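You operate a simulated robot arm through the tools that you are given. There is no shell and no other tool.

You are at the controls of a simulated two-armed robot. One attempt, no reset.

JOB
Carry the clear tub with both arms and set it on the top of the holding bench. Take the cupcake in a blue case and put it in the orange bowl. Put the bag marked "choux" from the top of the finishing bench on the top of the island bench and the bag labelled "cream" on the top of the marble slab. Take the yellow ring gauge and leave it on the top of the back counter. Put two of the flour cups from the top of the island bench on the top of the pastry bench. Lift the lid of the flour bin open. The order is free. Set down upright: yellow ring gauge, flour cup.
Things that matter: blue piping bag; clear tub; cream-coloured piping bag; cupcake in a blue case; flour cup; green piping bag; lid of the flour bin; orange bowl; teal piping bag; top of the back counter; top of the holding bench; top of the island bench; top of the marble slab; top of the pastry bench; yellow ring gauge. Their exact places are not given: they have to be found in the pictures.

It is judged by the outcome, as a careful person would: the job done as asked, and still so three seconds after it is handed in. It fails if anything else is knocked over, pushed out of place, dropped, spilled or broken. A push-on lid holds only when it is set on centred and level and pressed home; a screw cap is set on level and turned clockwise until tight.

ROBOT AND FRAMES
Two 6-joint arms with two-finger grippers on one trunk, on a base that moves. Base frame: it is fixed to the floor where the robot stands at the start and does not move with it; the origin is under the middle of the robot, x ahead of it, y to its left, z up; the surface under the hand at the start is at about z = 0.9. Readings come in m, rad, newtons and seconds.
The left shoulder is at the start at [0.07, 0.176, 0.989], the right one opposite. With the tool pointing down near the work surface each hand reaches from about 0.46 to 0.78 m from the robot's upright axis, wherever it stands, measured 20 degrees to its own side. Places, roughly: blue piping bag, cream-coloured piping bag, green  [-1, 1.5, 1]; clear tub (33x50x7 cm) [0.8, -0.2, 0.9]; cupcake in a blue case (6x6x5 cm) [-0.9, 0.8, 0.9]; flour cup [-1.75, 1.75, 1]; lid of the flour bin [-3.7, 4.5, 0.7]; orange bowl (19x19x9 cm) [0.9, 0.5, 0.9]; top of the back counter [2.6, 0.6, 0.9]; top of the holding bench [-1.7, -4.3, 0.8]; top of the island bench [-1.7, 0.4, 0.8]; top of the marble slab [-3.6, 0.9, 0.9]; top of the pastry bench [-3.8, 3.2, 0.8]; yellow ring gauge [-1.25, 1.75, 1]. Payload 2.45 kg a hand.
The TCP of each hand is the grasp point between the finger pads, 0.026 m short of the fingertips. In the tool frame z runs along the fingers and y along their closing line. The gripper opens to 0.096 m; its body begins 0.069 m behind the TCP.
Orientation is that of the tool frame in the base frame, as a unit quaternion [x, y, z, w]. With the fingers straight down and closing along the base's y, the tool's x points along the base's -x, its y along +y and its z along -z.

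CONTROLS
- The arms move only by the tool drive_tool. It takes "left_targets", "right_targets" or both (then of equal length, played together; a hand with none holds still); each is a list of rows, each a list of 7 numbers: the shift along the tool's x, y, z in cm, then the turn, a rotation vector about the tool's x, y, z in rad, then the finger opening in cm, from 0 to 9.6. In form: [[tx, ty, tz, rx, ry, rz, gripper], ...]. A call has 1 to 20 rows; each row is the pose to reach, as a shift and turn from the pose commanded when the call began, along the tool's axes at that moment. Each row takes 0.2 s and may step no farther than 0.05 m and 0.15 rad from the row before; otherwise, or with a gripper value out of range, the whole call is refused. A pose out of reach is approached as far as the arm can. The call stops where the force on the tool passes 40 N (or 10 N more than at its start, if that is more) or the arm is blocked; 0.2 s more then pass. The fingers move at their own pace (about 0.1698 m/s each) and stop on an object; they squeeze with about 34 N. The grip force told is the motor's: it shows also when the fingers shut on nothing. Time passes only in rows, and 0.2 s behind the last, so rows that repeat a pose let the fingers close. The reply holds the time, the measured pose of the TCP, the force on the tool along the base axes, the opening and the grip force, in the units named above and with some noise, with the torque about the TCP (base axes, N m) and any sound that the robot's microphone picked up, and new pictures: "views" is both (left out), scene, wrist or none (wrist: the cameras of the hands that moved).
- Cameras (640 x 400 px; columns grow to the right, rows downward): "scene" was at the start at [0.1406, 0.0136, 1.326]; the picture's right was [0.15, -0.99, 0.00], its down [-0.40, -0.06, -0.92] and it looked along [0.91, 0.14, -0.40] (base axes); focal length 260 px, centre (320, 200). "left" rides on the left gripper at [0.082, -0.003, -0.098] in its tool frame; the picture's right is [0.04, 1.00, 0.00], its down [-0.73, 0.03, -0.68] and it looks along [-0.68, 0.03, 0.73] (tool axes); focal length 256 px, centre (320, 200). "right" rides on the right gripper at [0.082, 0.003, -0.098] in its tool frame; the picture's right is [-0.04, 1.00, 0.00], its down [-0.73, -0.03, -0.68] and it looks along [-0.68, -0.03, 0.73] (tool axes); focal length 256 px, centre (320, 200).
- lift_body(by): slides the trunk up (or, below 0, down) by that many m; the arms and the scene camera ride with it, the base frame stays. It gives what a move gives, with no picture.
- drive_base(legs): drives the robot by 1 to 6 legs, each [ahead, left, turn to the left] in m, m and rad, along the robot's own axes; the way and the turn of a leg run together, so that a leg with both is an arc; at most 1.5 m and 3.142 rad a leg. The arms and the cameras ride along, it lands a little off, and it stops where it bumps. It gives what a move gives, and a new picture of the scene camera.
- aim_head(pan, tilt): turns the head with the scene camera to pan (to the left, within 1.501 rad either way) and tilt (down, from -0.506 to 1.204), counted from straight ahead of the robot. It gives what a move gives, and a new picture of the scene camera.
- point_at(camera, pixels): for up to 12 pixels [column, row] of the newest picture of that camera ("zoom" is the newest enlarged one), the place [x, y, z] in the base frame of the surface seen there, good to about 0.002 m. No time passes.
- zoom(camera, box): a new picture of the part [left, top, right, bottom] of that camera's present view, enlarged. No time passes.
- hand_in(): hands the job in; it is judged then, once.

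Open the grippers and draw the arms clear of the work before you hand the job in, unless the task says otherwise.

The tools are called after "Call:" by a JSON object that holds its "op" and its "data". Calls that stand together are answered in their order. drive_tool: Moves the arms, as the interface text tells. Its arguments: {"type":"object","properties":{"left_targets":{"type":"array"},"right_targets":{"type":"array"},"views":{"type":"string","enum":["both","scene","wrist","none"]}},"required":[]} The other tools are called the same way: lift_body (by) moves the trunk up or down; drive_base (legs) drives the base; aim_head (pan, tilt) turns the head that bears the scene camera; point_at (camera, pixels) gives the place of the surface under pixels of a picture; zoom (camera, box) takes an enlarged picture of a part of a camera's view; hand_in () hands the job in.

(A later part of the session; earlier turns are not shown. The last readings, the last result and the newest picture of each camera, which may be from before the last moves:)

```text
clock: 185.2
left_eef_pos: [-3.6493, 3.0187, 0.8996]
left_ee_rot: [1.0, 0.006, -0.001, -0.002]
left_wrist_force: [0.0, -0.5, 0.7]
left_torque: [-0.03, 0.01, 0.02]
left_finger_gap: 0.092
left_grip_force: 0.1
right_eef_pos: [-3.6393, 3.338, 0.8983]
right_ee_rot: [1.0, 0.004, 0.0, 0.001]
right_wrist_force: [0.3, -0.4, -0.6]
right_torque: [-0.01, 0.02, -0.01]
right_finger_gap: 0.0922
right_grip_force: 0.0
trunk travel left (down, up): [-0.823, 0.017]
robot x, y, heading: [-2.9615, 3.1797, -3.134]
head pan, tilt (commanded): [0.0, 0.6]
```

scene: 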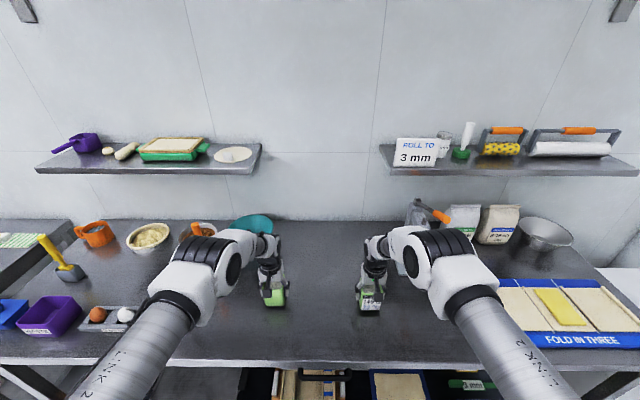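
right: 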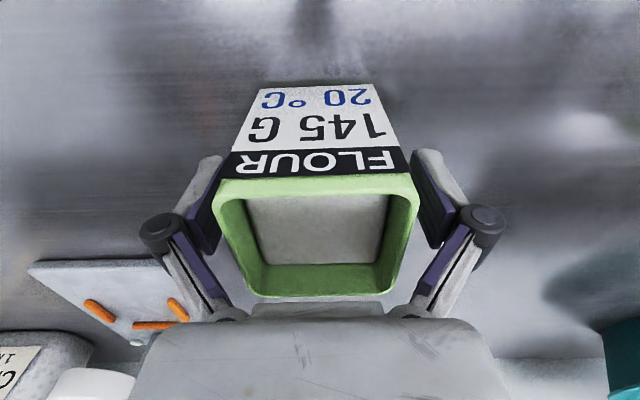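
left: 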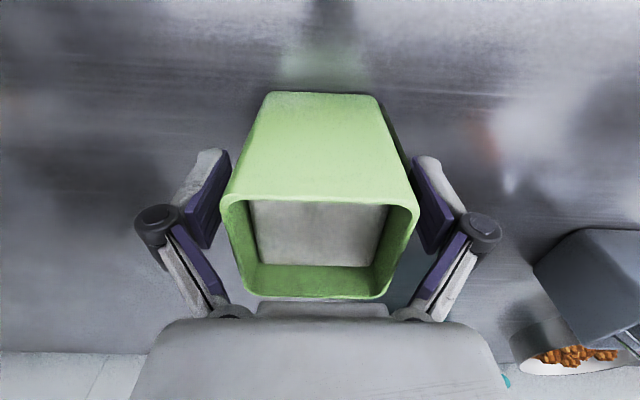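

Both cups stand free. I raise both hands straight up, then draw them back.

Call:
{"op": "drive_tool", "data": {"left_targets": [[0, 0, -4, 0, 0, 0, 9.2], [0, 0, -8.5, 0, 0, 0, 9.2], [0, 0, -13, 0, 0, 0, 9.2], [0, 0, -17.5, 0, 0, 0, 9.2], [0, 0, -22, 0, 0, 0, 9.2], [0, 0, -27, 0, 0, 0, 9.2], [4.5, 0, -28, 0, 0, 0, 9.2], [9, 0, -28, 0, 0, 0, 9.2], [13.5, 0, -28, 0, 0, 0, 9.2], [18, 0, -28, 0, 0, 0, 9.2]], "right_targets": [[0, 0, -4, 0, 0, 0, 9.2], [0, 0, -8.5, 0, 0, 0, 9.2], [0, 0, -13, 0, 0, 0, 9.2], [0, 0, -17.5, 0, 0, 0, 9.2], [0, 0, -22, 0, 0, 0, 9.2], [0, 0, -27, 0, 0, 0, 9.2], [4.5, 0, -28, 0, 0, 0, 9.2], [9, 0, -28, 0, 0, 0, 9.2], [13.5, 0, -28, 0, 0, 0, 9.2], [18, 0, -28, 0, 0, 0, 9.2]], "views": "scene"}}

Call:
{"op": "drive_base", "data": {"legs": [[-0.25, 0, 0]]}}

Call:
{"op": "aim_head", "data": {"pan": -0.7, "tilt": 0.6}}

```text
clock: 187.3
left_eef_pos: [-3.4641, 3.0192, 1.1798]
left_ee_rot: [1.0, 0.006, -0.002, -0.004]
left_wrist_force: [1.0, 0.1, 0.7]
left_torque: [0.02, 0.02, -0.03]
left_finger_gap: 0.0921
left_grip_force: 0.0
right_eef_pos: [-3.4537, 3.337, 1.1804]
right_ee_rot: [1.0, 0.004, -0.002, 0.001]
right_wrist_force: [1.5, 0.6, 0.3]
right_torque: [0.02, 0.05, -0.02]
right_finger_gap: 0.092
right_grip_force: 0.1
trunk travel left (down, up): [-0.823, 0.017]
robot x, y, heading: [-2.9651, 3.1786, -3.132]
head pan, tilt (commanded): [0.0, 0.6]
```

scene: 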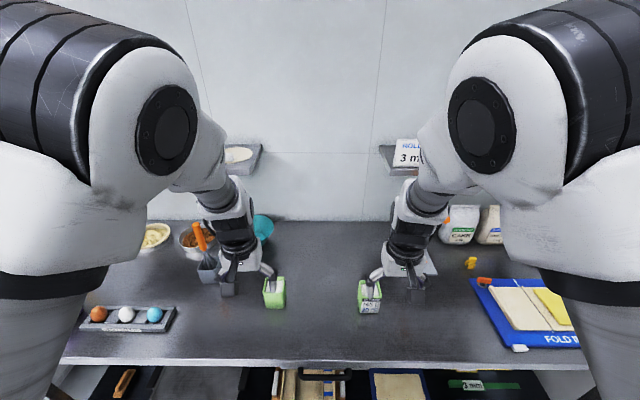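

```text
clock: 189.2
left_eef_pos: [-3.2111, 3.023, 1.1769]
left_ee_rot: [1.0, 0.006, 0.001, -0.002]
left_wrist_force: [0.4, 0.3, 0.2]
left_torque: [0.0, 0.02, 0.01]
left_finger_gap: 0.0918
left_grip_force: 0.2
right_eef_pos: [-3.1994, 3.3394, 1.1779]
right_ee_rot: [1.0, 0.003, 0.001, 0.001]
right_wrist_force: [-0.2, -0.4, 0.3]
right_torque: [0.03, -0.02, 0.0]
right_finger_gap: 0.0918
right_grip_force: 0.1
trunk travel left (down, up): [-0.823, 0.017]
robot x, y, heading: [-2.7016, 3.1836, -3.136]
head pan, tilt (commanded): [0.0, 0.6]
```

scene: 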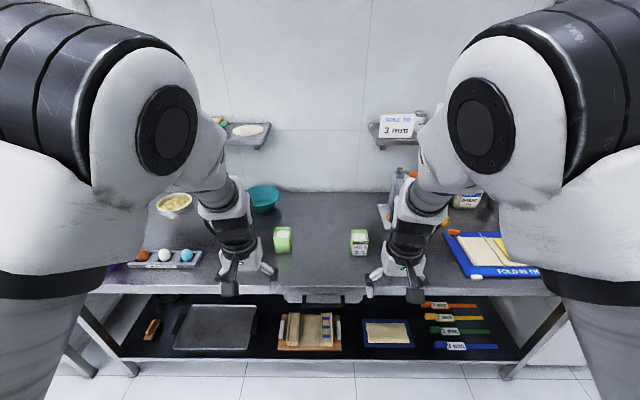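

```text
clock: 190.3
left_eef_pos: [-3.2101, 3.022, 1.1771]
left_ee_rot: [1.0, 0.005, 0.001, -0.003]
left_wrist_force: [-0.8, 0.3, -0.2]
left_torque: [0.0, -0.04, 0.0]
left_finger_gap: 0.0919
left_grip_force: 0.0
right_eef_pos: [-3.1986, 3.3399, 1.1785]
right_ee_rot: [1.0, 0.003, 0.0, 0.002]
right_wrist_force: [-0.9, -0.3, -0.2]
right_torque: [-0.02, 0.0, -0.03]
right_finger_gap: 0.0918
right_grip_force: 0.1
trunk travel left (down, up): [-0.823, 0.017]
robot x, y, heading: [-2.7005, 3.1831, -3.137]
head pan, tilt (commanded): [-0.7, 0.6]
```

scene: 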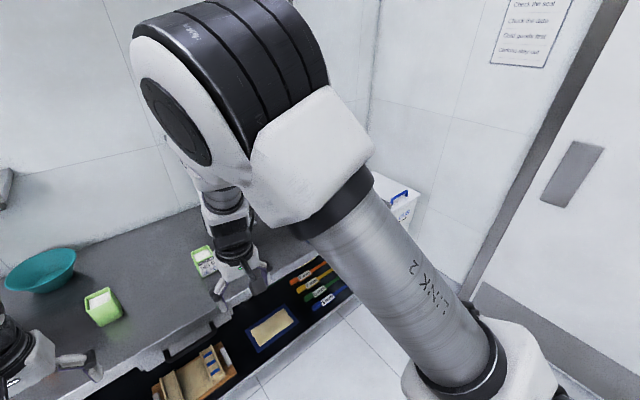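

The two cups are on the pastry bench. I strafe north to look at the flour bin.

Call:
{"op": "drive_base", "data": {"legs": [[0, -0.6, 0]]}}

Call:
{"op": "aim_head", "data": {"pan": -0.35, "tilt": 0.65}}

```text
clock: 193.7
left_eef_pos: [-3.211, 3.6307, 1.1773]
left_ee_rot: [1.0, -0.002, 0.0, -0.003]
left_wrist_force: [0.4, -0.5, 0.2]
left_torque: [0.02, 0.04, 0.01]
left_finger_gap: 0.0919
left_grip_force: 0.1
right_eef_pos: [-3.1963, 3.9475, 1.1782]
right_ee_rot: [1.0, -0.004, 0.0, 0.0]
right_wrist_force: [0.0, -0.4, -0.4]
right_torque: [0.02, 0.02, 0.06]
right_finger_gap: 0.092
right_grip_force: 0.0
trunk travel left (down, up): [-0.823, 0.017]
robot x, y, heading: [-2.7041, 3.7831, 3.135]
head pan, tilt (commanded): [-0.7, 0.6]
```

scene: 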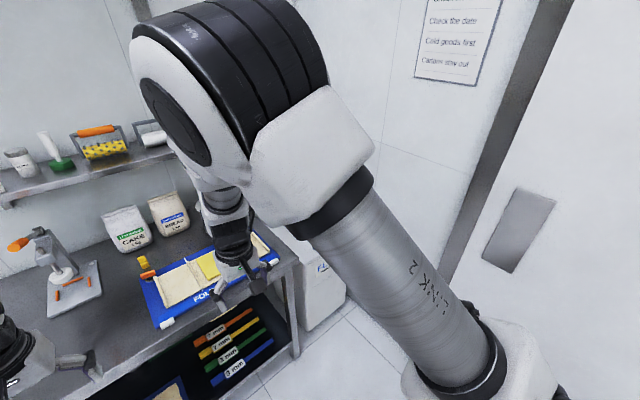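

```text
clock: 194.5
left_eef_pos: [-3.2122, 3.632, 1.1777]
left_ee_rot: [1.0, -0.002, 0.001, -0.002]
left_wrist_force: [-0.6, 1.1, -0.1]
left_torque: [-0.04, 0.0, 0.0]
left_finger_gap: 0.0919
left_grip_force: 0.1
right_eef_pos: [-3.1957, 3.9494, 1.1768]
right_ee_rot: [1.0, -0.004, 0.0, 0.002]
right_wrist_force: [-0.1, -0.2, 0.3]
right_torque: [-0.03, 0.01, -0.03]
right_finger_gap: 0.0918
right_grip_force: 0.1
trunk travel left (down, up): [-0.823, 0.017]
robot x, y, heading: [-2.7041, 3.7868, 3.133]
head pan, tilt (commanded): [-0.351, 0.649]
```

scene: 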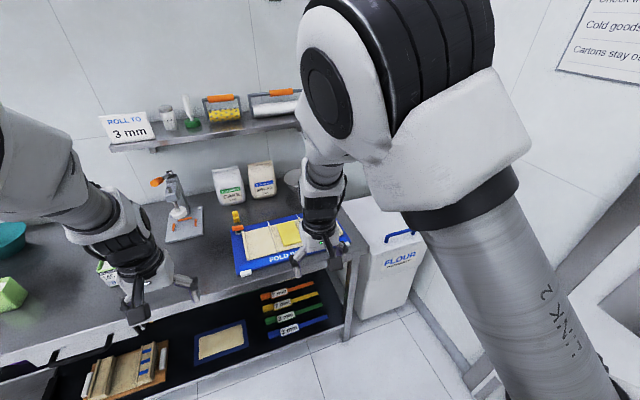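

The flour bin is at (385,250), with a blue handle at (400,236) on the front edge of its lid. I zoom and measure.

Call:
{"op": "zoom", "data": {"camera": "scene", "box": [320, 170, 460, 340]}}

Call:
{"op": "point_at", "data": {"camera": "scene", "pixels": [[385, 240], [400, 234], [413, 230], [355, 205], [350, 235], [425, 235], [390, 290], [360, 318], [415, 310], [405, 225], [400, 255]]}}

```text
2.35 times, centred on (390, 255) of scene
```

zoom: 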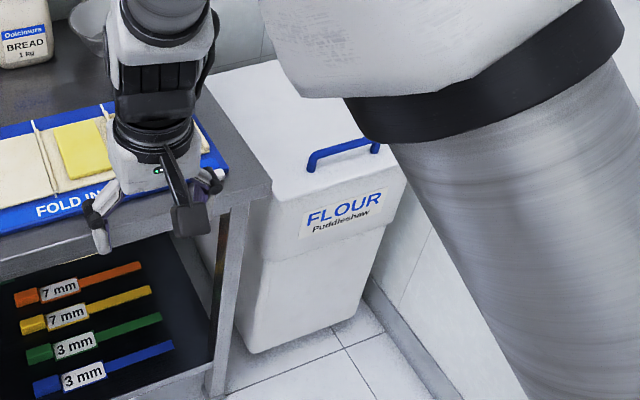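

```text
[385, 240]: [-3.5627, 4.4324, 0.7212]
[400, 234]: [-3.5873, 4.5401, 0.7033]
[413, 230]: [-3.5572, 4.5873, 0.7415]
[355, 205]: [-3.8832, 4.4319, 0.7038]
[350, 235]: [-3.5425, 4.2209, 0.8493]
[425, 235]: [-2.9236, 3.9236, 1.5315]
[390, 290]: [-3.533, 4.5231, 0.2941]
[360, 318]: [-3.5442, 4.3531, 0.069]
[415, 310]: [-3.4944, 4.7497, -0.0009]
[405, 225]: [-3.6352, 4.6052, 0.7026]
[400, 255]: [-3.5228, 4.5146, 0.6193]
```

The lid top is at z≈0.703, handle bar along y from 4.43 to 4.59 at x≈-3.56, z≈0.74. I move closer to see the bin's lid and hinge.

Call:
{"op": "drive_base", "data": {"legs": [[0, -0.45, 0]]}}

Call:
{"op": "aim_head", "data": {"pan": -0.15, "tilt": 0.75}}

```text
clock: 197.2
left_eef_pos: [-3.208, 4.0754, 1.1772]
left_ee_rot: [1.0, -0.002, -0.001, -0.004]
left_wrist_force: [0.0, 0.3, -0.4]
left_torque: [-0.02, -0.01, -0.01]
left_finger_gap: 0.0921
left_grip_force: 0.1
right_eef_pos: [-3.1922, 4.3926, 1.1792]
right_ee_rot: [1.0, -0.004, 0.0, 0.0]
right_wrist_force: [0.3, -0.5, -0.3]
right_torque: [0.02, 0.0, 0.01]
right_finger_gap: 0.0919
right_grip_force: 0.1
trunk travel left (down, up): [-0.823, 0.017]
robot x, y, heading: [-2.6979, 4.2294, 3.134]
head pan, tilt (commanded): [-0.351, 0.649]
```

scene: 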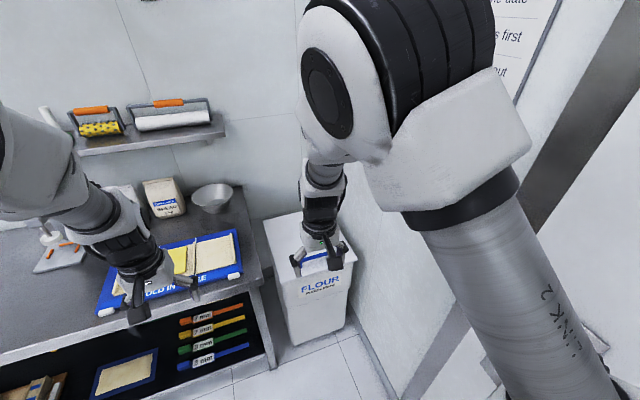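

```text
clock: 197.9
left_eef_pos: [-3.2076, 4.0782, 1.1781]
left_ee_rot: [1.0, -0.002, 0.0, -0.003]
left_wrist_force: [0.0, -0.1, -0.2]
left_torque: [0.03, -0.01, -0.02]
left_finger_gap: 0.0921
left_grip_force: 0.0
right_eef_pos: [-3.1925, 4.3942, 1.1794]
right_ee_rot: [1.0, -0.004, 0.0, 0.001]
right_wrist_force: [0.1, 0.2, 0.8]
right_torque: [-0.02, 0.01, -0.03]
right_finger_gap: 0.0921
right_grip_force: 0.0
trunk travel left (down, up): [-0.823, 0.017]
robot x, y, heading: [-2.7022, 4.2291, 3.136]
head pan, tilt (commanded): [-0.15, 0.75]
```

scene: 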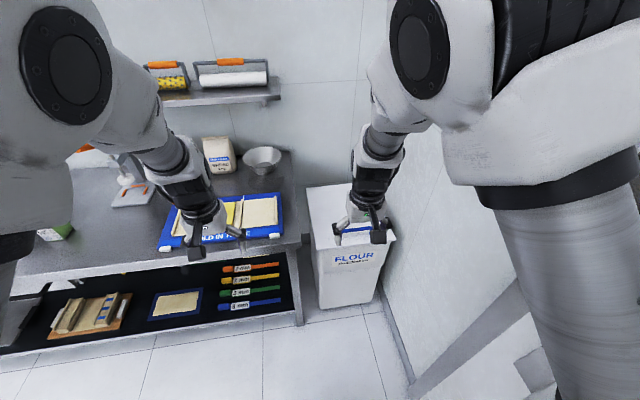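

I measure the bin's corners, lid rear and wall positions.

Call:
{"op": "zoom", "data": {"camera": "scene", "box": [280, 160, 440, 320]}}

Call:
{"op": "point_at", "data": {"camera": "scene", "pixels": [[315, 195], [310, 187], [320, 230], [330, 186], [395, 240], [320, 250], [380, 245], [430, 200], [325, 150], [345, 186], [390, 205], [383, 227]]}}

```text
2.50 times, centred on (360, 240) of scene
```

zoom: 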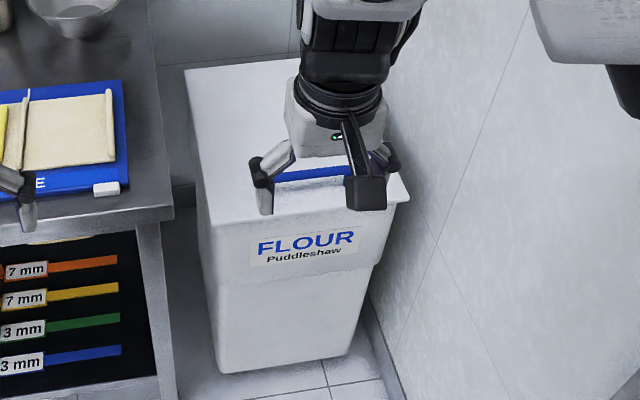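

```text
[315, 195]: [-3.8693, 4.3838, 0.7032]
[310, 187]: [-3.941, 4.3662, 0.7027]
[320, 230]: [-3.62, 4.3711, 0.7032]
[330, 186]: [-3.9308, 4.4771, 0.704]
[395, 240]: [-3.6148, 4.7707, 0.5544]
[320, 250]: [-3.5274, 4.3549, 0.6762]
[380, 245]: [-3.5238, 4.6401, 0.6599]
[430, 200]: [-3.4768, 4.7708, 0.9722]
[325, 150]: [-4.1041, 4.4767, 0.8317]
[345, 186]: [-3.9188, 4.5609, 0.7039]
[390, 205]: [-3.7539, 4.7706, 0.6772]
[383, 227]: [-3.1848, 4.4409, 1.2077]
```

West wall is at x≈-4.10, north wall y≈4.77, lid from x≈-3.525 to ≈-3.96. I drive forward 0.36 m so the right hand is above the handle.

Call:
{"op": "drive_base", "data": {"legs": [[0.2, 0, 0.006]]}}

Call:
{"op": "drive_base", "data": {"legs": [[0.16, 0, 0]]}}

```text
clock: 199.6
left_eef_pos: [-3.4065, 4.076, 1.1795]
left_ee_rot: [1.0, 0.001, 0.0, -0.004]
left_wrist_force: [0.1, 0.4, 0.3]
left_torque: [0.0, 0.0, 0.03]
left_finger_gap: 0.092
left_grip_force: 0.1
right_eef_pos: [-3.3934, 4.3925, 1.1799]
right_ee_rot: [1.0, -0.001, -0.002, 0.001]
right_wrist_force: [-0.2, 0.3, 0.3]
right_torque: [0.02, 0.01, -0.01]
right_finger_gap: 0.0922
right_grip_force: 0.1
trunk travel left (down, up): [-0.823, 0.017]
robot x, y, heading: [-2.8996, 4.2271, 3.137]
head pan, tilt (commanded): [-0.15, 0.75]
```

scene: 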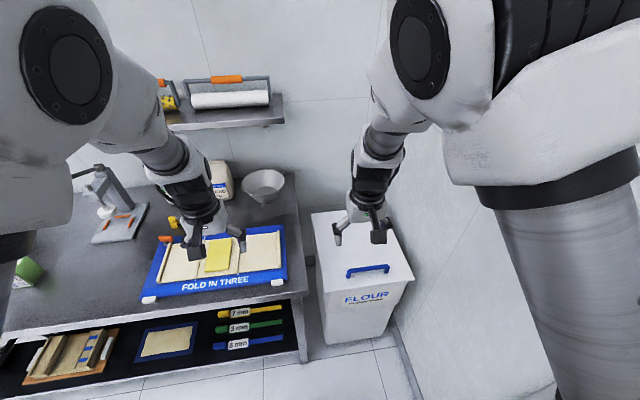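

```text
clock: 201.0
left_eef_pos: [-3.5677, 4.0805, 1.1792]
left_ee_rot: [1.0, -0.003, -0.001, -0.003]
left_wrist_force: [0.0, -0.6, -0.2]
left_torque: [0.03, 0.02, -0.03]
left_finger_gap: 0.0919
left_grip_force: 0.1
right_eef_pos: [-3.5499, 4.3973, 1.1806]
right_ee_rot: [1.0, -0.005, -0.001, 0.001]
right_wrist_force: [0.2, 0.5, 0.5]
right_torque: [0.04, 0.04, 0.01]
right_finger_gap: 0.0919
right_grip_force: 0.0
trunk travel left (down, up): [-0.823, 0.017]
robot x, y, heading: [-3.0593, 4.2299, 3.131]
head pan, tilt (commanded): [-0.15, 0.75]
```

scene: 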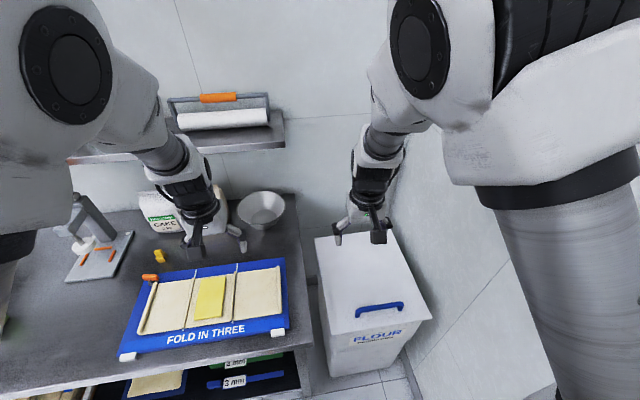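

Good view of the lid: handle from (357,311) to (402,303). I measure handle and lid closely.

Call:
{"op": "zoom", "data": {"camera": "scene", "box": [300, 220, 440, 360]}}

Call:
{"op": "point_at", "data": {"camera": "scene", "pixels": [[358, 310], [380, 304], [401, 303], [380, 311], [359, 315], [402, 309], [316, 240], [395, 233], [330, 335], [428, 318], [345, 345], [420, 330]]}}

```text
2.86 times, centred on (370, 290) of scene
```

zoom: 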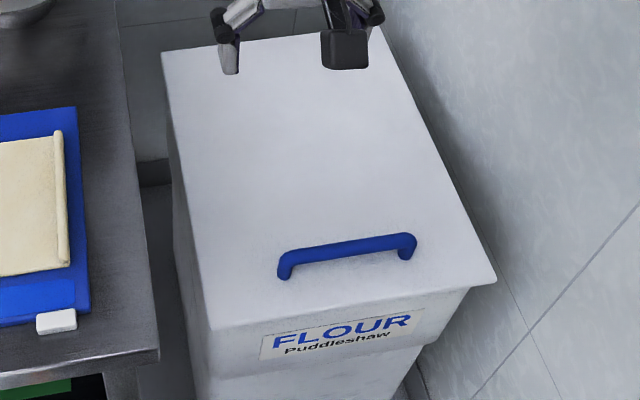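

```text
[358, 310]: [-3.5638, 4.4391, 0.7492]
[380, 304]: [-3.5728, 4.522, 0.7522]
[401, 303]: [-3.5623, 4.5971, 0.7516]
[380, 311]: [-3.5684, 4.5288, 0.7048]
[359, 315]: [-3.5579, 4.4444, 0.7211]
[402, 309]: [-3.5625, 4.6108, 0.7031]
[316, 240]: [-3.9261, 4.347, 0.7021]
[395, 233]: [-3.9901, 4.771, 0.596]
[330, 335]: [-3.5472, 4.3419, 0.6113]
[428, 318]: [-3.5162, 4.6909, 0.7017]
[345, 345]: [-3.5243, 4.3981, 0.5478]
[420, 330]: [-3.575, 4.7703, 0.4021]
```

The bar centre is near (-3.567,4.518,0.745), 4 cm above the lid. I rotate the right hand a quarter turn (closing along x) while moving above the handle.

Call:
{"op": "drive_tool", "data": {"right_targets": [[-0.17, -1.1, 1, 0, 0, 0.143, 7], [-0.33, -2.2, 2, 0, 0, 0.286, 7], [-0.5, -3.3, 3, 0, 0, 0.428, 7], [-0.67, -4.4, 4, 0, 0, 0.571, 7], [-0.83, -5.5, 5, 0, 0, 0.714, 7], [-1.0, -6.6, 6, 0, 0, 0.857, 7], [-1.17, -7.7, 7, 0, 0, 1.0, 7], [-1.33, -8.8, 8, 0, 0, 1.142, 7], [-1.5, -9.9, 9, 0, 0, 1.285, 7], [-1.67, -11.0, 10, 0, 0, 1.428, 7], [-1.83, -12.05, 12, 0, 0, 1.571, 7], [-1.83, -12.05, 12, 0, 0, 1.571, 7]], "views": "both"}}

```text
clock: 203.6
left_eef_pos: [-3.5704, 4.0799, 1.1778]
left_ee_rot: [1.0, -0.002, 0.001, -0.003]
left_wrist_force: [0.9, -0.2, -0.5]
left_torque: [0.01, -0.01, 0.01]
left_finger_gap: 0.092
left_grip_force: 0.0
right_eef_pos: [-3.5719, 4.5182, 1.0583]
right_ee_rot: [-0.703, 0.711, -0.001, -0.001]
right_wrist_force: [-0.4, 0.1, -0.1]
right_torque: [0.03, 0.0, 0.01]
right_finger_gap: 0.0701
right_grip_force: 0.0
trunk travel left (down, up): [-0.823, 0.017]
robot x, y, heading: [-3.0599, 4.2335, 3.132]
head pan, tilt (commanded): [-0.15, 0.75]
```

scene: 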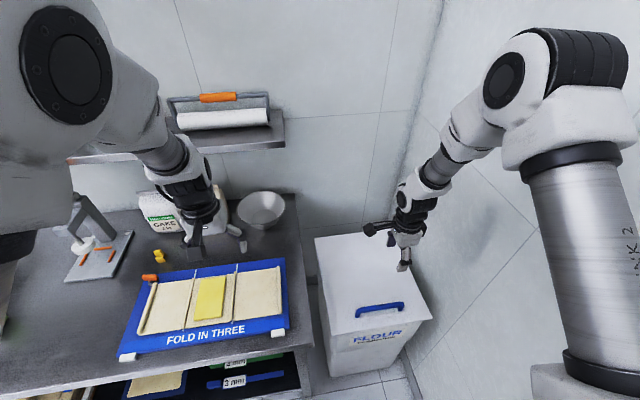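
right: 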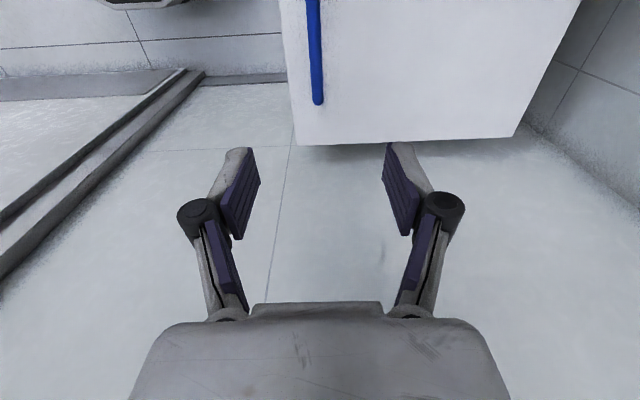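

The bar is centred between the fingers. I check the elbow's distance to the north wall before lowering.

Call:
{"op": "point_at", "data": {"camera": "scene", "pixels": [[620, 70], [600, 40], [575, 60], [510, 80], [620, 110], [450, 170]]}}

Call:
{"op": "drive_tool", "data": {"right_targets": [[0, -0.3, 4.5, 0, 0, 0, 7], [0, -0.5, 9, 0, 0, 0, 7], [0, -0.5, 13.5, 0, 0, 0, 7], [0, -0.5, 18, 0, 0, 0, 7], [0, -0.5, 22.5, 0, 0, 0, 7], [0, -0.5, 26, 0, 0, 0, 7], [0, -0.5, 28.5, 0, 0, 0, 7], [0, -0.5, 28.5, 0, 0, 0, 7]], "views": "both"}}

```text
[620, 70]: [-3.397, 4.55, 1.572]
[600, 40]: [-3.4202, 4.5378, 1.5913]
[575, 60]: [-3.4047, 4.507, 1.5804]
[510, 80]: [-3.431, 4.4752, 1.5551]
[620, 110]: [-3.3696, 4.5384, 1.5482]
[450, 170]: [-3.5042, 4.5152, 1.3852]
```

```text
clock: 205.4
left_eef_pos: [-3.5692, 4.0806, 1.1772]
left_ee_rot: [1.0, -0.003, 0.001, -0.004]
left_wrist_force: [-0.5, -0.4, 0.6]
left_torque: [0.0, 0.0, 0.03]
left_finger_gap: 0.0921
left_grip_force: 0.0
right_eef_pos: [-3.5643, 4.5189, 0.7722]
right_ee_rot: [-0.704, 0.71, -0.002, -0.001]
right_wrist_force: [-0.2, 0.1, -0.6]
right_torque: [0.04, 0.01, 0.04]
right_finger_gap: 0.07
right_grip_force: 0.0
trunk travel left (down, up): [-0.823, 0.017]
robot x, y, heading: [-3.0608, 4.2301, 3.13]
head pan, tilt (commanded): [-0.15, 0.75]
```

scene: 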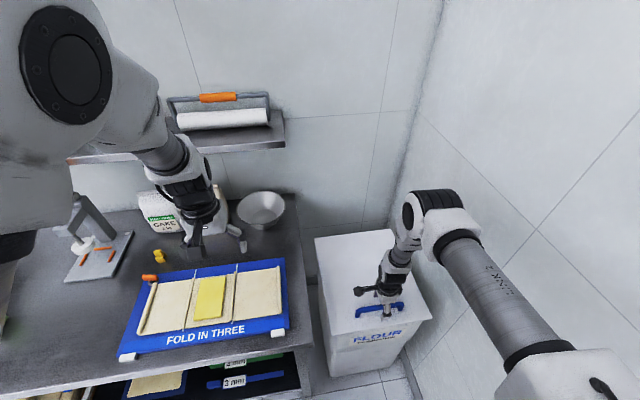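
right: 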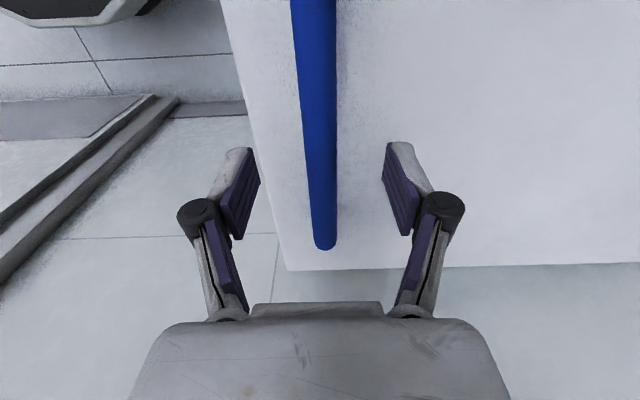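

The bar runs between the fingers. I lower 1.5 cm more and close on it.

Call:
{"op": "drive_tool", "data": {"right_targets": [[0, 0, 0.8, 0, 0, 0, 7], [0, 0, 1.5, 0, 0, 0, 6], [0, 0, 1.5, 0, 0, 0, 3], [0, 0, 1.5, 0, 0, 0, 0], [0, 0, 1.5, 0, 0, 0, 0], [0, 0, 1.5, 0, 0, 0, 0]], "views": "wrist"}}

```text
clock: 206.8
left_eef_pos: [-3.57, 4.081, 1.1774]
left_ee_rot: [1.0, -0.003, 0.001, -0.002]
left_wrist_force: [-0.3, 0.2, 0.3]
left_torque: [-0.03, -0.05, 0.01]
left_finger_gap: 0.092
left_grip_force: 0.1
right_eef_pos: [-3.5655, 4.5174, 0.7571]
right_ee_rot: [-0.704, 0.71, -0.001, -0.001]
right_wrist_force: [0.4, 0.5, 0.2]
right_torque: [0.04, -0.03, 0.47]
right_finger_gap: 0.0171
right_grip_force: 42.4
trunk travel left (down, up): [-0.823, 0.017]
robot x, y, heading: [-3.0595, 4.2311, 3.129]
head pan, tilt (commanded): [-0.15, 0.75]
```

right: 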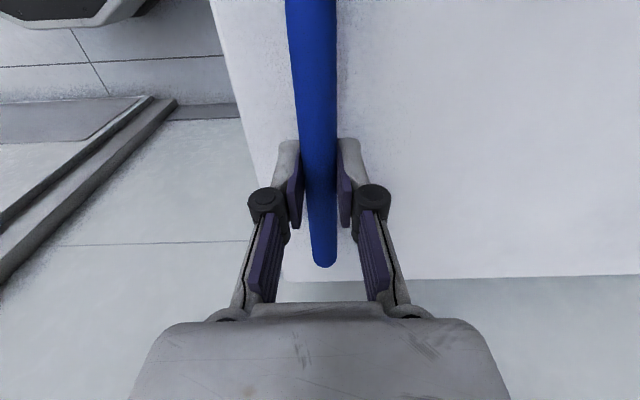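

Gripped (gap 17 mm). I lift along the lid's arc about the rear hinge, first to ~15°.

Call:
{"op": "drive_tool", "data": {"right_targets": [[0, 0.2, -1.6, 0, 0, 0, 0], [0, 0.52, -3.25, 0, 0, 0, 0], [0, 0.9, -4.9, 0, 0, 0, 0], [0, 1.31, -6.44, 0, 0, 0, 0], [0, 1.85, -8.0, 0, 0, 0, 0], [0, 2.38, -9.55, 0, 0, 0, 0]], "views": "both"}}

```text
clock: 208.2
left_eef_pos: [-3.5677, 4.0801, 1.1781]
left_ee_rot: [1.0, -0.002, 0.0, -0.003]
left_wrist_force: [-0.4, -0.3, -0.5]
left_torque: [0.05, -0.03, -0.05]
left_finger_gap: 0.0924
left_grip_force: 0.0
right_eef_pos: [-3.5877, 4.5176, 0.8534]
right_ee_rot: [-0.704, 0.71, -0.001, 0.0]
right_wrist_force: [5.6, 3.0, 1.9]
right_torque: [0.21, -0.07, 0.27]
right_finger_gap: 0.0169
right_grip_force: 42.6
trunk travel left (down, up): [-0.823, 0.017]
robot x, y, heading: [-3.0601, 4.2301, 3.131]
head pan, tilt (commanded): [-0.15, 0.75]
```

scene: 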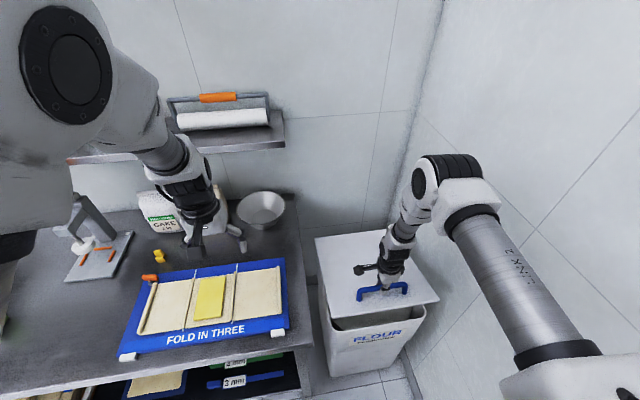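
right: 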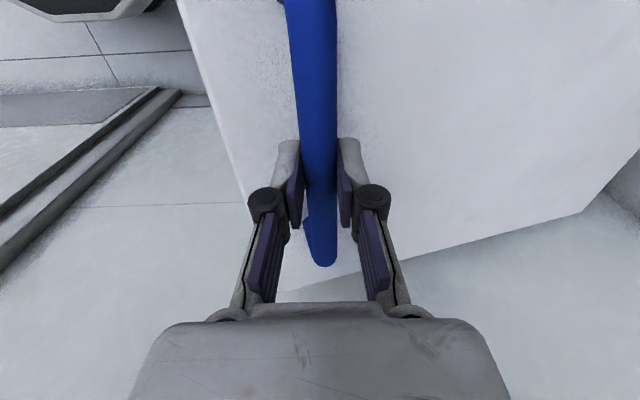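

The lid opens smoothly with small forces. I continue along the arc to ~50°.

Call:
{"op": "drive_tool", "data": {"right_targets": [[0, 1.34, -3.0, 0, 0, 0, 0], [0, 2.94, -5.87, 0, 0, 0, 0], [0, 4.78, -8.6, 0, 0, 0, 0], [0, 6.86, -11.15, 0, 0, 0, 0], [0, 9.14, -13.52, 0, 0, 0, 0], [0, 11.62, -15.67, 0, 0, 0, 0], [0, 14.28, -17.6, 0, 0, 0, 0]], "views": "both"}}

```text
clock: 209.8
left_eef_pos: [-3.5681, 4.0796, 1.1779]
left_ee_rot: [1.0, -0.003, 0.0, -0.003]
left_wrist_force: [-0.1, 0.2, -0.5]
left_torque: [0.01, 0.05, 0.02]
left_finger_gap: 0.0921
left_grip_force: 0.1
right_eef_pos: [-3.7303, 4.5178, 1.0299]
right_ee_rot: [-0.704, 0.71, 0.0, -0.001]
right_wrist_force: [0.5, 1.1, 1.5]
right_torque: [0.07, -0.12, 0.12]
right_finger_gap: 0.017
right_grip_force: 42.6
trunk travel left (down, up): [-0.823, 0.017]
robot x, y, heading: [-3.0601, 4.2337, 3.13]
head pan, tilt (commanded): [-0.15, 0.75]
```

scene: 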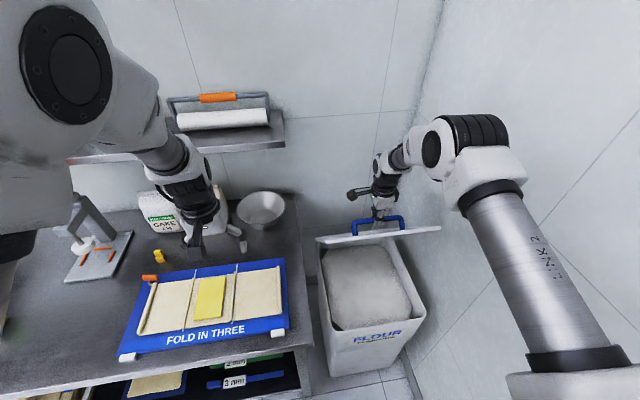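
right: 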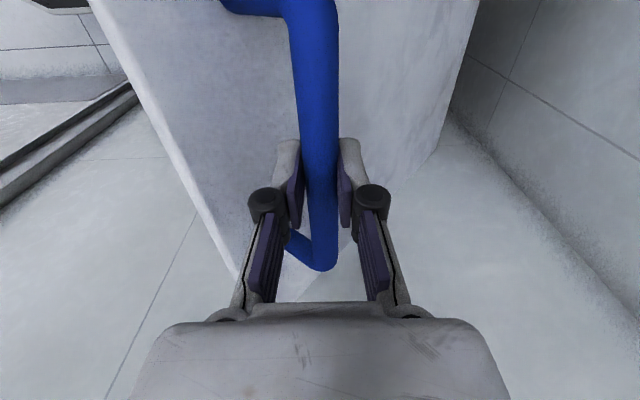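

At ~50° and no resistance. I go on toward 70° watching whether the arm still reaches.

Call:
{"op": "drive_tool", "data": {"right_targets": [[0, 2.82, -1.69, 0, 0, 0, 0], [0, 5.78, -3.13, 0, 0, 0, 0], [0, 8.85, -4.31, 0, 0, 0, 0], [0, 12.02, -5.22, 0, 0, 0, 0]], "views": "both"}}

```text
clock: 210.8
left_eef_pos: [-3.5757, 4.0788, 1.1751]
left_ee_rot: [1.0, -0.002, 0.003, -0.003]
left_wrist_force: [0.1, -0.9, 0.1]
left_torque: [0.04, -0.02, -0.02]
left_finger_gap: 0.092
left_grip_force: 0.0
right_eef_pos: [-3.8165, 4.5175, 1.0738]
right_ee_rot: [-0.704, 0.71, -0.003, 0.003]
right_wrist_force: [-9.4, -9.2, -24.5]
right_torque: [-0.54, 0.2, -0.07]
right_finger_gap: 0.0169
right_grip_force: 42.2
right hand out of reach, approached as far as the arm can: row 3, 4
trunk travel left (down, up): [-0.823, 0.017]
robot x, y, heading: [-3.0625, 4.2339, 3.132]
head pan, tilt (commanded): [-0.15, 0.75]
```

scene: 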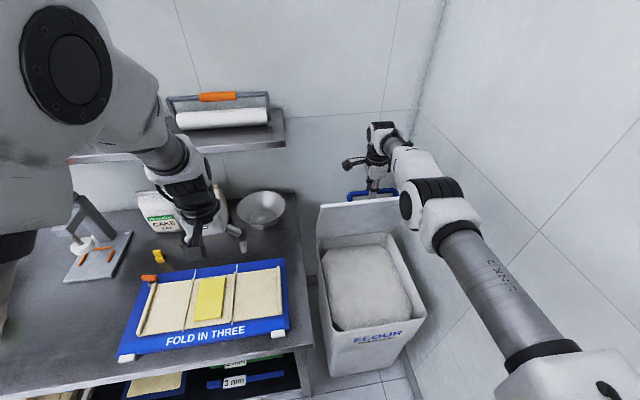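
right: 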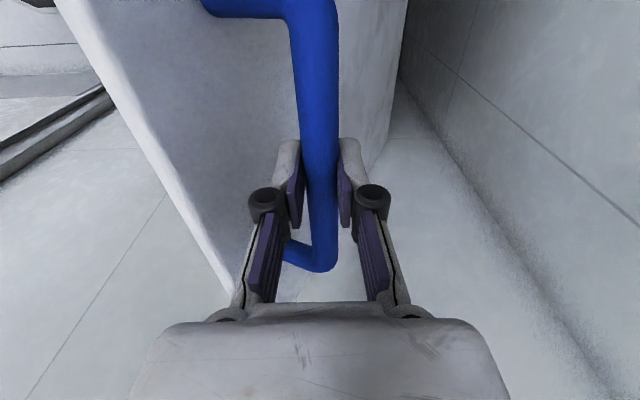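

The right arm runs out of reach near 65° (lid still held). I relax the command slightly, then bring the base a few cm forward in small steps.

Call:
{"op": "drive_tool", "data": {"right_targets": [[0, -2.0, 0.5, 0, 0, 0, 0], [0, -3.5, 0.9, 0, 0, 0, 0], [0, -3.5, 0.9, 0, 0, 0, 0]], "views": "none"}}

```text
clock: 211.1
left_eef_pos: [-3.5719, 4.0795, 1.1749]
left_ee_rot: [1.0, -0.001, 0.001, -0.002]
left_wrist_force: [0.4, -0.4, -0.4]
left_torque: [-0.01, 0.03, 0.01]
left_finger_gap: 0.0921
left_grip_force: 0.0
right_eef_pos: [-3.8139, 4.5176, 1.0739]
right_ee_rot: [-0.705, 0.709, -0.002, 0.002]
right_wrist_force: [-4.5, -3.7, -14.7]
right_torque: [1.12, 0.1, -0.23]
right_finger_gap: 0.0171
right_grip_force: 42.8
trunk travel left (down, up): [-0.823, 0.017]
robot x, y, heading: [-3.0634, 4.2328, 3.135]
head pan, tilt (commanded): [-0.15, 0.75]
stopped in row 1 (right hand): the force on the tool passed its limit at 50 N (the readings are from after the stop); the commanded pose is now the measured one
```

The commanded pose was reset to the measured one. I now creep the base forward 3 cm.

Call:
{"op": "drive_base", "data": {"legs": [[0.03, 0, 0]]}}

```text
clock: 211.9
left_eef_pos: [-3.5978, 4.0778, 1.1796]
left_ee_rot: [1.0, -0.002, -0.001, -0.003]
left_wrist_force: [-1.8, -0.3, -0.9]
left_torque: [0.03, -0.02, -0.02]
left_finger_gap: 0.0922
left_grip_force: 0.1
right_eef_pos: [-3.8404, 4.518, 1.0816]
right_ee_rot: [-0.705, 0.709, 0.001, -0.002]
right_wrist_force: [6.9, 2.2, 25.0]
right_torque: [-0.67, -0.21, 0.04]
right_finger_gap: 0.017
right_grip_force: 42.6
trunk travel left (down, up): [-0.823, 0.017]
robot x, y, heading: [-3.0891, 4.2314, 3.133]
head pan, tilt (commanded): [-0.15, 0.75]
```

scene: 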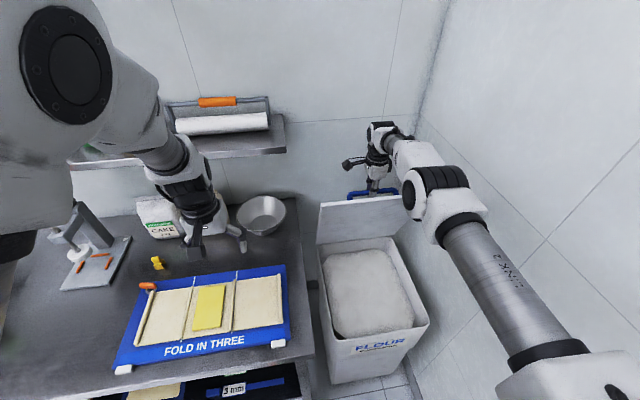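

At ~68° now. I relieve the vertical force by raising the hand 7 mm, and then loosen the fingers slightly to see whether the lid stays by itself.

Call:
{"op": "drive_tool", "data": {"right_targets": [[0, 0, -0.4, 0, 0, 0, 0], [0, 0, -0.7, 0, 0, 0, 0], [0, 0, -0.7, 0, 0, 0, 0]], "views": "none"}}

Call:
{"op": "drive_tool", "data": {"right_targets": [[0, 0, 0, 0, 0, 0, 2.2], [0, 0, 0, 0, 0, 0, 3.0], [0, 0, 0, 0, 0, 0, 3.0], [0, 0, 0, 0, 0, 0, 3.0], [0, 0, 0, 0, 0, 0, 3.0]], "views": "both"}}

```text
clock: 212.7
left_eef_pos: [-3.602, 4.0795, 1.1765]
left_ee_rot: [1.0, -0.002, 0.002, -0.003]
left_wrist_force: [0.0, -0.3, -0.2]
left_torque: [0.01, 0.01, -0.01]
left_finger_gap: 0.0919
left_grip_force: 0.1
right_eef_pos: [-3.8454, 4.5183, 1.0837]
right_ee_rot: [-0.704, 0.71, -0.001, 0.0]
right_wrist_force: [-2.4, -4.4, -11.4]
right_torque: [0.61, -0.21, -0.12]
right_finger_gap: 0.017
right_grip_force: 42.3
trunk travel left (down, up): [-0.823, 0.017]
robot x, y, heading: [-3.0938, 4.2323, 3.132]
head pan, tilt (commanded): [-0.15, 0.75]
```

```text
clock: 213.9
left_eef_pos: [-3.6005, 4.0795, 1.1769]
left_ee_rot: [1.0, -0.001, 0.001, -0.003]
left_wrist_force: [0.5, -0.8, -1.0]
left_torque: [0.0, 0.01, -0.03]
left_finger_gap: 0.0919
left_grip_force: 0.0
right_eef_pos: [-3.8443, 4.519, 1.0848]
right_ee_rot: [-0.705, 0.709, 0.0, -0.001]
right_wrist_force: [-0.7, -0.4, 1.0]
right_torque: [-0.02, -0.03, 0.01]
right_finger_gap: 0.0301
right_grip_force: 0.1
trunk travel left (down, up): [-0.823, 0.017]
robot x, y, heading: [-3.0917, 4.2319, 3.134]
head pan, tilt (commanded): [-0.15, 0.75]
```

scene: 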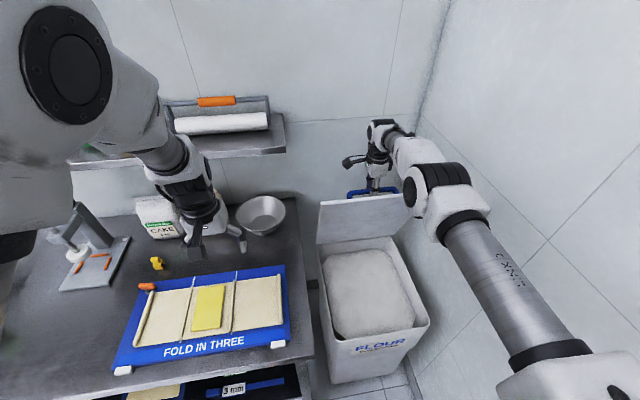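
right: 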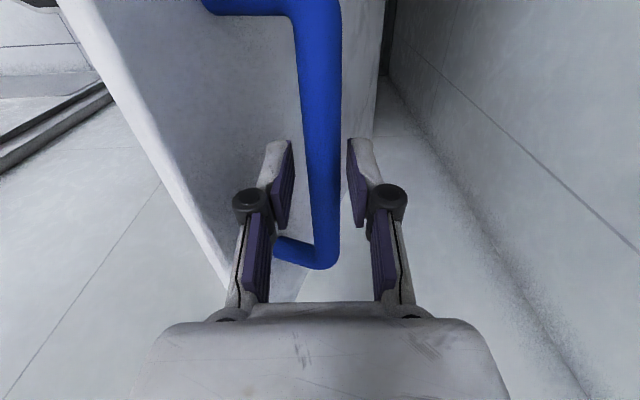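

The bar stays centred between the loosened fingers, so the lid holds by itself at ~68°. I open wider and lift the hand straight out above the handle.

Call:
{"op": "drive_tool", "data": {"right_targets": [[0, 0, 0, 0, 0, 0, 4.5], [0, 0, -2, 0, 0, 0, 4.5], [0, 0, -5, 0, 0, 0, 4.5], [0, 0, -8, 0, 0, 0, 4.5], [0, -2, -11, 0, 0, 0, 4.5], [0, -6, -12.5, 0, 0, 0, 3], [0, -10, -12.5, 0, 0, 0, 0], [0, -13, -12.5, 0, 0, 0, 0]], "views": "both"}}

```text
clock: 215.7
left_eef_pos: [-3.5994, 4.0799, 1.1781]
left_ee_rot: [1.0, -0.001, 0.0, -0.003]
left_wrist_force: [0.6, 0.2, 0.4]
left_torque: [-0.05, -0.03, 0.01]
left_finger_gap: 0.0919
left_grip_force: 0.0
right_eef_pos: [-3.711, 4.5178, 1.2108]
right_ee_rot: [-0.705, 0.709, 0.0, -0.002]
right_wrist_force: [0.4, -0.1, -0.5]
right_torque: [0.03, 0.0, 0.01]
right_finger_gap: 0.0002
right_grip_force: 28.4
trunk travel left (down, up): [-0.823, 0.017]
robot x, y, heading: [-3.0889, 4.2309, 3.132]
head pan, tilt (commanded): [-0.15, 0.75]
```

scene: 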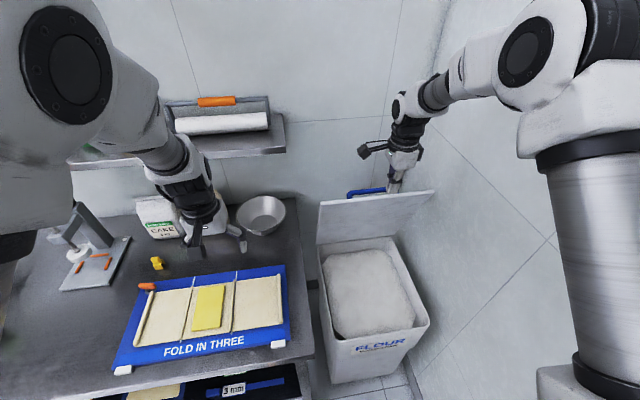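
right: 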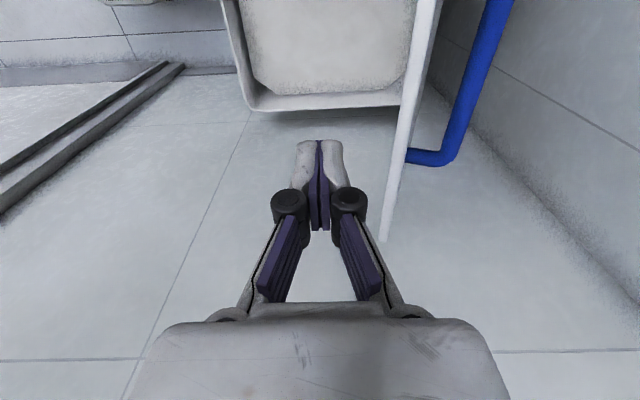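

The lid stands at ~68° by itself; the closed hand is in front of it. I tilt the hand forward about 69° in place.

Call:
{"op": "drive_tool", "data": {"right_targets": [[0, 0, 0, -0.15, 0, 0, 0], [0, 0, 0, -0.3, 0, 0, 0], [0, 0, 0, -0.45, 0, 0, 0], [0, 0, 0, -0.6, 0, 0, 0], [0, 0, 0, -0.75, 0, 0, 0], [0, 0, 0, -0.9, 0, 0, 0], [0, 0, 0, -1.05, 0, 0, 0], [0, 0, 0, -1.2, 0, 0, 0]], "views": "both"}}

```text
clock: 217.5
left_eef_pos: [-3.6015, 4.0798, 1.1776]
left_ee_rot: [1.0, -0.002, 0.001, -0.004]
left_wrist_force: [-0.4, 1.2, -0.6]
left_torque: [0.02, 0.0, -0.01]
left_finger_gap: 0.0922
left_grip_force: 0.0
right_eef_pos: [-3.7122, 4.5174, 1.2103]
right_ee_rot: [-0.58, 0.587, 0.401, -0.398]
right_wrist_force: [-1.0, 0.5, -0.2]
right_torque: [0.0, 0.0, -0.01]
right_finger_gap: 0.0001
right_grip_force: 28.0
right hand out of reach, approached as far as the arm can: row 5
trunk travel left (down, up): [-0.823, 0.017]
robot x, y, heading: [-3.0933, 4.2302, 3.137]
head pan, tilt (commanded): [-0.15, 0.75]
```

scene: 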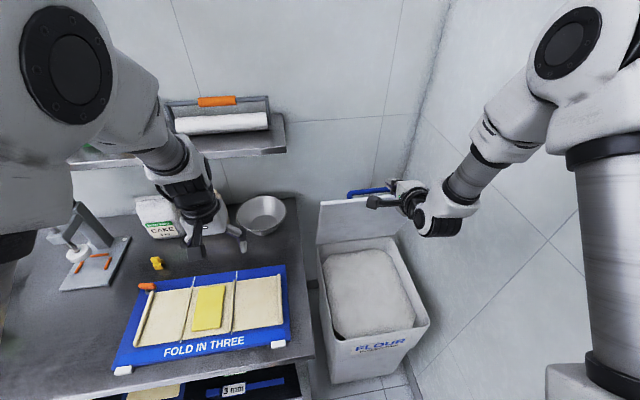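
right: 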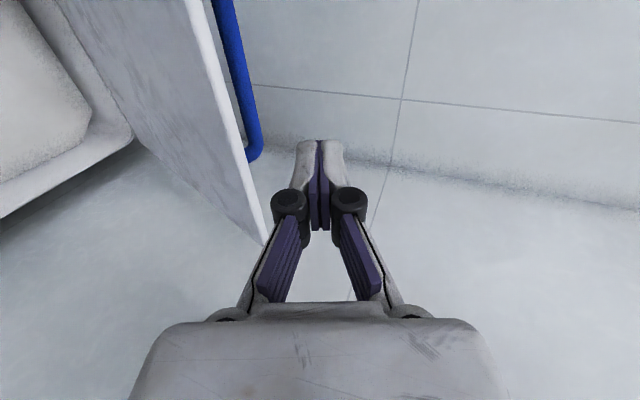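

The hand now points forward 21° below horizontal. I lower it in front of the lid to z≈1.0 and push the lid's inner face back toward the wall.

Call:
{"op": "drive_tool", "data": {"right_targets": [[0, -3.9, 1.1, 0, 0, 0, 0], [0, -7.8, 2.2, 0, 0, 0, 0], [0, -11.6, 3.2, 0, 0, 0, 0], [0, -15.5, 4.3, 0, 0, 0, 0], [0, -19.4, 5.4, 0, 0, 0, 0], [0, -18.0, 9.1, 0, 0, 0, 0], [0, -16.7, 12.6, 0, 0, 0, 0], [0, -15.6, 15.5, 0, 0, 0, 0], [0, -14.5, 18.3, 0, 0, 0, 0]], "views": "both"}}

```text
clock: 219.5
left_eef_pos: [-3.6015, 4.0795, 1.1775]
left_ee_rot: [1.0, -0.002, 0.0, -0.004]
left_wrist_force: [0.6, 0.6, -0.2]
left_torque: [0.01, -0.02, -0.03]
left_finger_gap: 0.0921
left_grip_force: 0.1
right_eef_pos: [-3.8321, 4.5201, 1.0086]
right_ee_rot: [-0.581, 0.587, 0.401, -0.398]
right_wrist_force: [0.1, 0.8, -0.7]
right_torque: [-0.02, 0.01, 0.03]
right_finger_gap: 0.0001
right_grip_force: 28.4
trunk travel left (down, up): [-0.823, 0.017]
robot x, y, heading: [-3.0892, 4.2323, 3.137]
head pan, tilt (commanded): [-0.15, 0.75]
```

scene: 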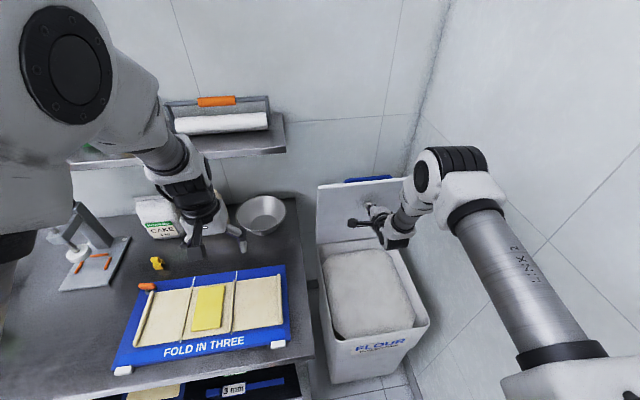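
right: 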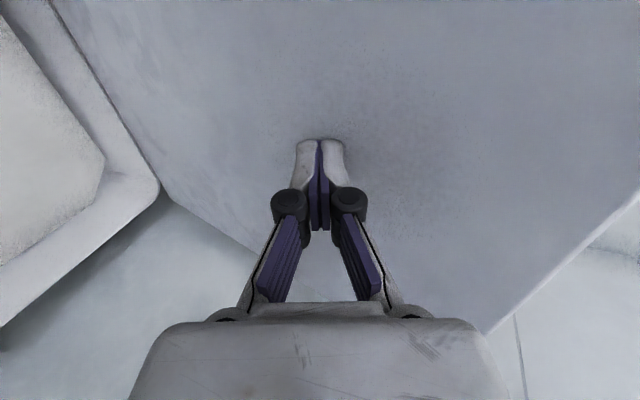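

The fingertips push the lid back (~75° now). I continue pushing 10 cm toward the wall.

Call:
{"op": "drive_tool", "data": {"right_targets": [[0, 0.9, 2.33, 0, 0, 0, 0], [0, 1.8, 4.66, 0, 0, 0, 0], [0, 2.5, 6.5, 0, 0, 0, 0], [0, 3.3, 8.4, 0, 0, 0, 0], [0, 4.0, 10.3, 0, 0, 0, 0]], "views": "both"}}

```text
clock: 220.7
left_eef_pos: [-3.6016, 4.0801, 1.1766]
left_ee_rot: [1.0, -0.001, 0.001, -0.003]
left_wrist_force: [0.9, 0.1, 0.2]
left_torque: [0.02, -0.04, 0.01]
left_finger_gap: 0.0918
left_grip_force: 0.2
right_eef_pos: [-3.9425, 4.519, 1.0091]
right_ee_rot: [-0.581, 0.585, 0.4, -0.4]
right_wrist_force: [-0.4, -0.5, 0.4]
right_torque: [0.0, -0.01, -0.01]
right_finger_gap: 0.0
right_grip_force: 28.8
trunk travel left (down, up): [-0.823, 0.017]
robot x, y, heading: [-3.0908, 4.2315, 3.134]
head pan, tilt (commanded): [-0.15, 0.75]
```

scene: 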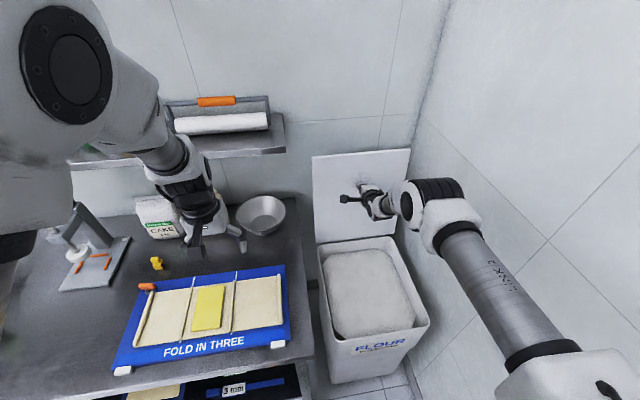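
right: 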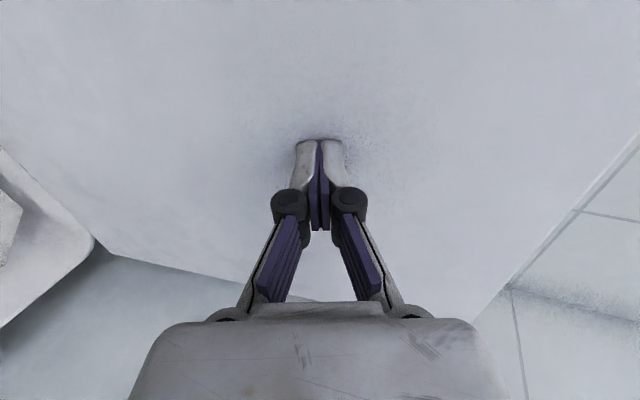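

The lid is now about vertical. I measure it.

Call:
{"op": "point_at", "data": {"camera": "scene", "pixels": [[325, 165], [325, 200], [325, 230], [400, 160], [345, 225], [318, 240]]}}

```text
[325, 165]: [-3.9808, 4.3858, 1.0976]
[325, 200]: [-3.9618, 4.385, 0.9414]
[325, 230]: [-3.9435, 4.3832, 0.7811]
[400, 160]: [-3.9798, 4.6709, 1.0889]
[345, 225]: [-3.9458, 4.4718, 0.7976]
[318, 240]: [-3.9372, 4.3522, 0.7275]
```

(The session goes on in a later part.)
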